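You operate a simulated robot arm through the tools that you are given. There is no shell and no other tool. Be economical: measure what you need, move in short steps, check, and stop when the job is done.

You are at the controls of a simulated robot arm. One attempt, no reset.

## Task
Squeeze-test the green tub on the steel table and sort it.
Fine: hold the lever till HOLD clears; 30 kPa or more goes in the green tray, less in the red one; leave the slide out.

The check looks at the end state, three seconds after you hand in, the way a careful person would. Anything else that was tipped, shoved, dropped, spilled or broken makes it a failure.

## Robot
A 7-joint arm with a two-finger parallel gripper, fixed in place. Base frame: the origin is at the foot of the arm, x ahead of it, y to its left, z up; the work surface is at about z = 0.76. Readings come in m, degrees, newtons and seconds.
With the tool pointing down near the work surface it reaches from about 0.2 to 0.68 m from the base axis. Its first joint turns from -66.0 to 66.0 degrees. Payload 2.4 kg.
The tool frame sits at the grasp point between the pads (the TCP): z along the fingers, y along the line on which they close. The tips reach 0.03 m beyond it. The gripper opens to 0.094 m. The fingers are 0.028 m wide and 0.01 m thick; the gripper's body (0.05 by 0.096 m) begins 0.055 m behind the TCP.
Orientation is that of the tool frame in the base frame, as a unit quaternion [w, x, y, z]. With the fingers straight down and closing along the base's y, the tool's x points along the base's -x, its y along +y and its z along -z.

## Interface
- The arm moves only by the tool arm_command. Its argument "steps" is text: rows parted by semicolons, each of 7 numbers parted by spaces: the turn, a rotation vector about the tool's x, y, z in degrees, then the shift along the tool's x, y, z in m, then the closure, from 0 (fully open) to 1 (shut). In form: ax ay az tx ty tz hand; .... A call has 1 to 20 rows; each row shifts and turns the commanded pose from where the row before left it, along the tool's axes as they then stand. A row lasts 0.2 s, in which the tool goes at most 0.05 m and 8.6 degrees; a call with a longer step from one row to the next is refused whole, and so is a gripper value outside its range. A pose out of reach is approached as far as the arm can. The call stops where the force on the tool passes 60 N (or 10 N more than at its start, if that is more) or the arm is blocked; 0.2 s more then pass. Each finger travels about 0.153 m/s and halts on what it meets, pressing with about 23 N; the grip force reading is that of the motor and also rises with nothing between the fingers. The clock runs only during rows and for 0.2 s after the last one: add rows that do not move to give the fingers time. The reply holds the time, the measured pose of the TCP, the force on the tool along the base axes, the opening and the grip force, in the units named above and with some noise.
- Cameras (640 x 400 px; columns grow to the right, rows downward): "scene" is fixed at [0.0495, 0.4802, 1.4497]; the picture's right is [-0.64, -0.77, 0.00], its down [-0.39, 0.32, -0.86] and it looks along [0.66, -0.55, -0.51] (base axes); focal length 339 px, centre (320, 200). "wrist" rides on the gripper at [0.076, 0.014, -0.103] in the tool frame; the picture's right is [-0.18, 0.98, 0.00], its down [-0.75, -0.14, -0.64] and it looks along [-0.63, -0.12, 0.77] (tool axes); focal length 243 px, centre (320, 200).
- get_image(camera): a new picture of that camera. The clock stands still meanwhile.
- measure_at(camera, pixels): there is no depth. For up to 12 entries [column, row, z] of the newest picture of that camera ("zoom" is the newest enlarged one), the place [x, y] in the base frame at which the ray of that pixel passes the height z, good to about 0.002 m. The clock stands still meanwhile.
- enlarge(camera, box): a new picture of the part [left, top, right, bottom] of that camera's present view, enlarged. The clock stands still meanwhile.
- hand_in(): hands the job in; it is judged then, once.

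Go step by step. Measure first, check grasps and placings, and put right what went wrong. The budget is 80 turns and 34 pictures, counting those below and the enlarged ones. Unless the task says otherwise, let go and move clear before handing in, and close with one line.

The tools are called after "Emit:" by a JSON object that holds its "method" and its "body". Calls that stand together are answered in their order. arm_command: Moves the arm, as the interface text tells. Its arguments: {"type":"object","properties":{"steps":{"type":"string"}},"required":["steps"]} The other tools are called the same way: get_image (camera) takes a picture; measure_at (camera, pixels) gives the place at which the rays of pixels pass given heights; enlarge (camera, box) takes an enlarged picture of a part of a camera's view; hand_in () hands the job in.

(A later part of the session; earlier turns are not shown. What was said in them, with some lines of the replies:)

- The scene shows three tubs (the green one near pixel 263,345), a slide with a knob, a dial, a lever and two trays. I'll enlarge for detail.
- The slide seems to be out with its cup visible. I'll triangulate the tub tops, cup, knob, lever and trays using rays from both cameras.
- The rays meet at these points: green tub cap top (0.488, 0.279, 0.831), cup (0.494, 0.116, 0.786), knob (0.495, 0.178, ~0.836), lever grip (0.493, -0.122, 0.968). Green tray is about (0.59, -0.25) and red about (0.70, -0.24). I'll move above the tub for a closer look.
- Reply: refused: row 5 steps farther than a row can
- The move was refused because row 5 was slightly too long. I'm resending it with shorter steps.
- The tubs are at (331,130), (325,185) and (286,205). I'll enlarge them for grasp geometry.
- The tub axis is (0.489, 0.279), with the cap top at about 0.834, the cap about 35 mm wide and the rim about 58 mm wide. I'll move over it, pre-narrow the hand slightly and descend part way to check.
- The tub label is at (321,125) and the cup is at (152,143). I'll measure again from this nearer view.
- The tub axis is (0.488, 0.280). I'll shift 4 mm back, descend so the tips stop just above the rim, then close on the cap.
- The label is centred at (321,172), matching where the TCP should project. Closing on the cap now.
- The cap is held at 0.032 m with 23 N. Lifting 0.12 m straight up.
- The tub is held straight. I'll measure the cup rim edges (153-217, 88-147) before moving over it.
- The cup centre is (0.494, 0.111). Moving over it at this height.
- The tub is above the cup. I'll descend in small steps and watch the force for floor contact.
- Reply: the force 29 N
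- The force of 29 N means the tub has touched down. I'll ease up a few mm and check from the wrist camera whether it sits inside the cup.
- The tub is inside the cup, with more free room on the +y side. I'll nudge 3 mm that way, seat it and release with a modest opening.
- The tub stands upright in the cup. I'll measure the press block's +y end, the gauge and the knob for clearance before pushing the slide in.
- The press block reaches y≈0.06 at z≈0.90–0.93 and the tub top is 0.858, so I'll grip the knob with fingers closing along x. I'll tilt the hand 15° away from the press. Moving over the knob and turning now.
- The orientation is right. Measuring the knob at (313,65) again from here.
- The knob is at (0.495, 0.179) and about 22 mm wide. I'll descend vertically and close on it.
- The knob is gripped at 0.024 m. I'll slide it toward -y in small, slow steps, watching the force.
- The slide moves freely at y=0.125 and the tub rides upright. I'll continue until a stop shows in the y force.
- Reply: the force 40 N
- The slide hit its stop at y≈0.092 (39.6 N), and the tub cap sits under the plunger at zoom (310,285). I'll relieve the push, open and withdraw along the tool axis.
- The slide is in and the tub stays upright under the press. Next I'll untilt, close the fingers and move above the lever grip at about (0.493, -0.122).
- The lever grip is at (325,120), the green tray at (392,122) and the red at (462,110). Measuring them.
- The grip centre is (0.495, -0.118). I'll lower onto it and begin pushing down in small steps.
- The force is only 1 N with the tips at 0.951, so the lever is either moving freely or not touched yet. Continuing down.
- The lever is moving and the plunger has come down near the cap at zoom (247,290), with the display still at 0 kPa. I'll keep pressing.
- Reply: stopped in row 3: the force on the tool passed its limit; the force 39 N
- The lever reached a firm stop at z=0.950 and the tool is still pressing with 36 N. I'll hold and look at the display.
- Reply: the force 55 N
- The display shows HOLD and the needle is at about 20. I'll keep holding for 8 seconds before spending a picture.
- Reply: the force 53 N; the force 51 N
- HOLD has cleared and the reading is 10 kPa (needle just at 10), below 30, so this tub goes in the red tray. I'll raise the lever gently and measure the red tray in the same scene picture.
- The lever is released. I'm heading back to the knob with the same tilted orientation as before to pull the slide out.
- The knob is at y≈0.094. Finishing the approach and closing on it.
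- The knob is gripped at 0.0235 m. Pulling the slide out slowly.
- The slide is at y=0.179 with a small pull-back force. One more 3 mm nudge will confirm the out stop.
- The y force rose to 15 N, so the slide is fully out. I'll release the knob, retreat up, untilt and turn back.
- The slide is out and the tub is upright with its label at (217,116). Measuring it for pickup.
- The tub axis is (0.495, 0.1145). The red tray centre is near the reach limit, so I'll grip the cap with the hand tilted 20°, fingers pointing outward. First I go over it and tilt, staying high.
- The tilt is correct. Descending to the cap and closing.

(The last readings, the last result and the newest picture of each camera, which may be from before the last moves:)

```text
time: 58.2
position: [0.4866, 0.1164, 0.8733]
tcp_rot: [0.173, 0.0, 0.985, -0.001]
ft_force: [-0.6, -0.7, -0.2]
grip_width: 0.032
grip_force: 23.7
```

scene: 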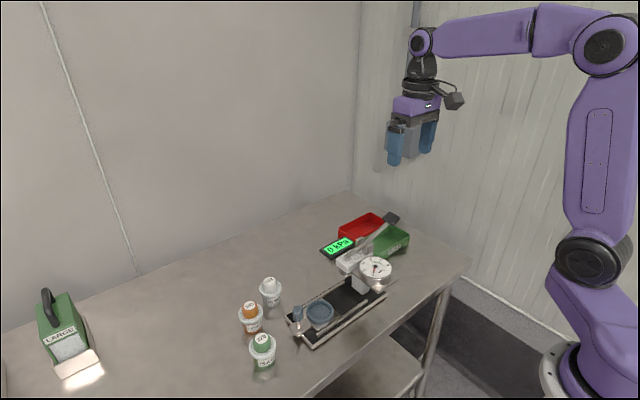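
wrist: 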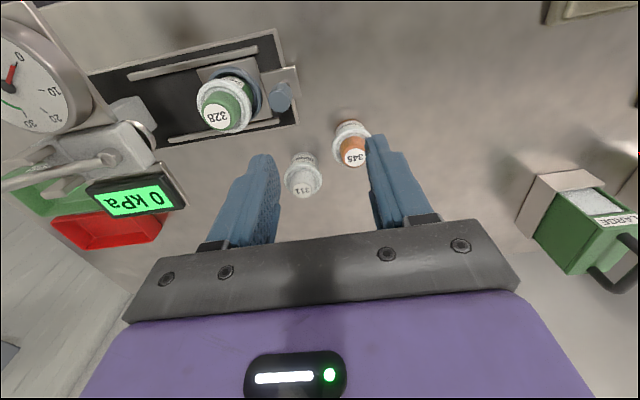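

Cap gripped at 0.032 m again. Lifting straight up high enough to pass over the press and lever.

Emit:
{"method": "arm_command", "body": {"steps": "0 0 0 -0.0034 0 -0.0094 0.8;0 0 0 -0.0068 0 -0.0188 0.8;0 0 0 -0.0103 0 -0.0282 0.8;0 0 0 -0.0103 0 -0.0282 0.8;0 0 0 -0.0103 0 -0.0282 0.8;0 0 0 -0.0103 0 -0.0282 0.8;0 0 0 -0.0103 0 -0.0282 0.8;0 0 0 -0.0103 0 -0.0282 0.8;0 0 0 -0.0051 0 -0.0141 0.8;0 0 0 0 0 0 0.8"}}

```text
time: 60.4
position: [0.4875, 0.1124, 1.0985]
tcp_rot: [0.173, 0.001, 0.985, -0.001]
ft_force: [0.1, 0.5, -0.6]
grip_width: 0.0319
grip_force: 23.2
```

Still held at 0.032 m. Moving across to above the red tray at about (0.66, -0.20).

Emit:
{"method": "arm_command", "body": {"steps": "0 0 0 -0.0163 -0.0314 0.0059 0.8;0 0 0 -0.0163 -0.0314 0.0059 0.8;0 0 0 -0.0163 -0.0314 0.0059 0.8;0 0 0 -0.0163 -0.0314 0.0059 0.8;0 0 0 -0.0163 -0.0314 0.0059 0.8;0 0 0 -0.0163 -0.0314 0.0059 0.8;0 0 0 -0.0163 -0.0314 0.0059 0.8;0 0 0 -0.0163 -0.0314 0.0059 0.8;0 0 0 -0.0163 -0.0314 0.0059 0.8;0 0 0 -0.0163 -0.0314 0.0059 0.8;0 0 0 0 0 0 0.8"}}

```text
time: 62.8
position: [0.6597, -0.2002, 1.0989]
tcp_rot: [0.174, 0.0, 0.985, -0.001]
ft_force: [-0.6, 0.9, -0.6]
grip_width: 0.0318
grip_force: 23.0
```

Reached. Descending vertically to just above the tray's wall height, then I'll use one picture to check.

Emit:
{"method": "arm_command", "body": {"steps": "0 0 0 0.0065 0 0.0296 0.8;0 0 0 0.0103 0 0.0282 0.8;0 0 0 0.0103 0 0.0282 0.8;0 0 0 0.0103 0 0.0282 0.8;0 0 0 0.0103 0 0.0282 0.8;0 0 0 0.0103 0 0.0282 0.8;0 0 0 0 0 0 0.8"}}

Emit:
{"method": "get_image", "body": {"camera": "wrist"}}

```text
time: 64.4
position: [0.6612, -0.2002, 0.918]
tcp_rot: [0.174, 0.0, 0.985, -0.001]
ft_force: [-0.4, 0.1, -1.0]
grip_width: 0.0318
grip_force: 23.5
```

```text
1 pictures are left
```

wrist: 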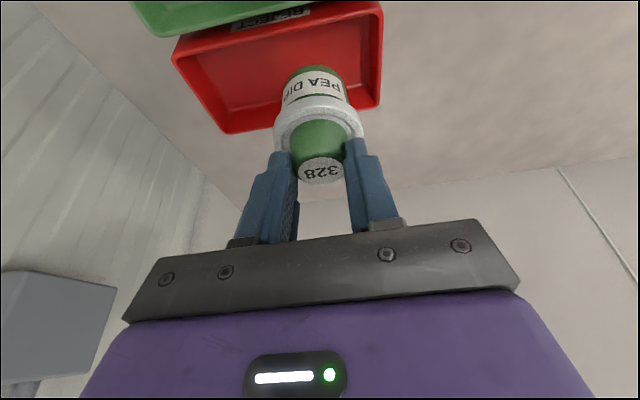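

The tub is above the red tray; I'll measure the tray's rim corners from this view.

Emit:
{"method": "measure_at", "body": {"camera": "wrist", "pixels": [[226, 132, 0.8], [379, 108, 0.8], [383, 3, 0.8], [173, 50, 0.8], [320, 174, 0.922], [315, 66, 0.83]]}}

```text
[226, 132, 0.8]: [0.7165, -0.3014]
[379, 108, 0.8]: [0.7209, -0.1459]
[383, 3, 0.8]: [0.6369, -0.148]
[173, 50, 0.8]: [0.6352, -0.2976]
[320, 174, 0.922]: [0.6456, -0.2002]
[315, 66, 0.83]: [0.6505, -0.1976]
```

The red tray spans x 0.636–0.72 and the tub is at about 0.671, so it fits. I'll shift 4 mm outward and lower to the floor, watching the force.

Emit:
{"method": "arm_command", "body": {"steps": "0 0 0 0.003 0 0.0202 0.8;0 0 0 0.0068 0 0.0188 0.8;0 0 0 0.0034 0 0.0094 0.8;0 0 0 0.0017 0 0.0047 0.8;0 0 0 0.0017 0 0.0047 0.8;0 0 0 0 0 0 0.8"}}

```text
time: 65.8
position: [0.6676, -0.2019, 0.8602]
tcp_rot: [0.175, 0.0, 0.985, -0.001]
ft_force: [0.6, 0.0, -1.0]
grip_width: 0.032
grip_force: 23.2
```

Emit:
{"method": "arm_command", "body": {"steps": "0 0 0 0.001 0 0.0028 0.8;0 0 0 0.001 0 0.0028 0.8;0 0 0 0 0 0 0.8"}}

```text
time: 66.6
position: [0.6681, -0.2021, 0.8553]
tcp_rot: [0.176, 0.0, 0.984, -0.001]
ft_force: [-1.4, 0.7, 9.1]
grip_width: 0.0316
grip_force: 23.0
```

Contact at 9 N, so the tub is on the tray floor. I'll release, retreat upward and take the last picture.

Emit:
{"method": "arm_command", "body": {"steps": "0 0 0 0 0 0 0.6;0 0 0 0 0 0 0.42;0 0 0 0 0 0 0.42;0 0 0 -0.005 0 -0.015 0.42;0 0 0 -0.01 0 -0.028 0.42;0 0 0 -0.01 0 -0.028 0.42;0 0 0 -0.015 0 -0.04 0.42;0 0 0 -0.015 0 -0.04 0.42;0 0 0 -0.015 0 -0.04 0.42;0 0 0 -0.015 0 -0.04 0.42;0 0 0 0 0 0 0.42"}}

Emit:
{"method": "get_image", "body": {"camera": "scene"}}

```text
time: 69.0
position: [0.6686, -0.2017, 1.1009]
tcp_rot: [0.174, -0.001, 0.985, 0.0]
ft_force: [-0.1, 0.7, -0.6]
grip_width: 0.0545
grip_force: 0.1
```

```text
0 pictures are left
```

scene: 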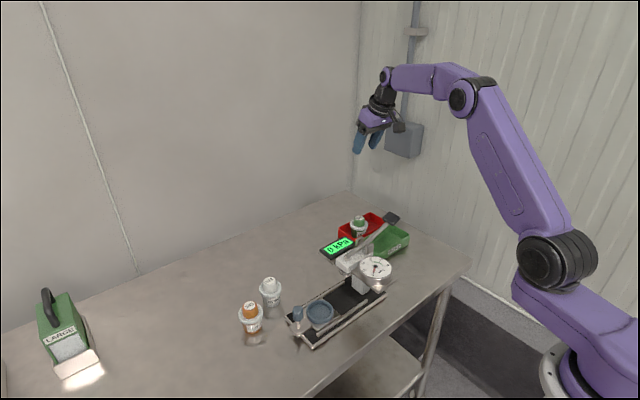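

The green tub stands upright in the red tray at (358,224). The slide is out, the lever is up, the other tubs haven't moved and the hand is clear, so I'm handing in.

Emit:
{"method": "hand_in", "body": {}}

```text
The job is handed in.
```

The green tub (328) read 10 kPa once HOLD cleared, which is below 30, so it's standing upright in the red tray with the slide left out.
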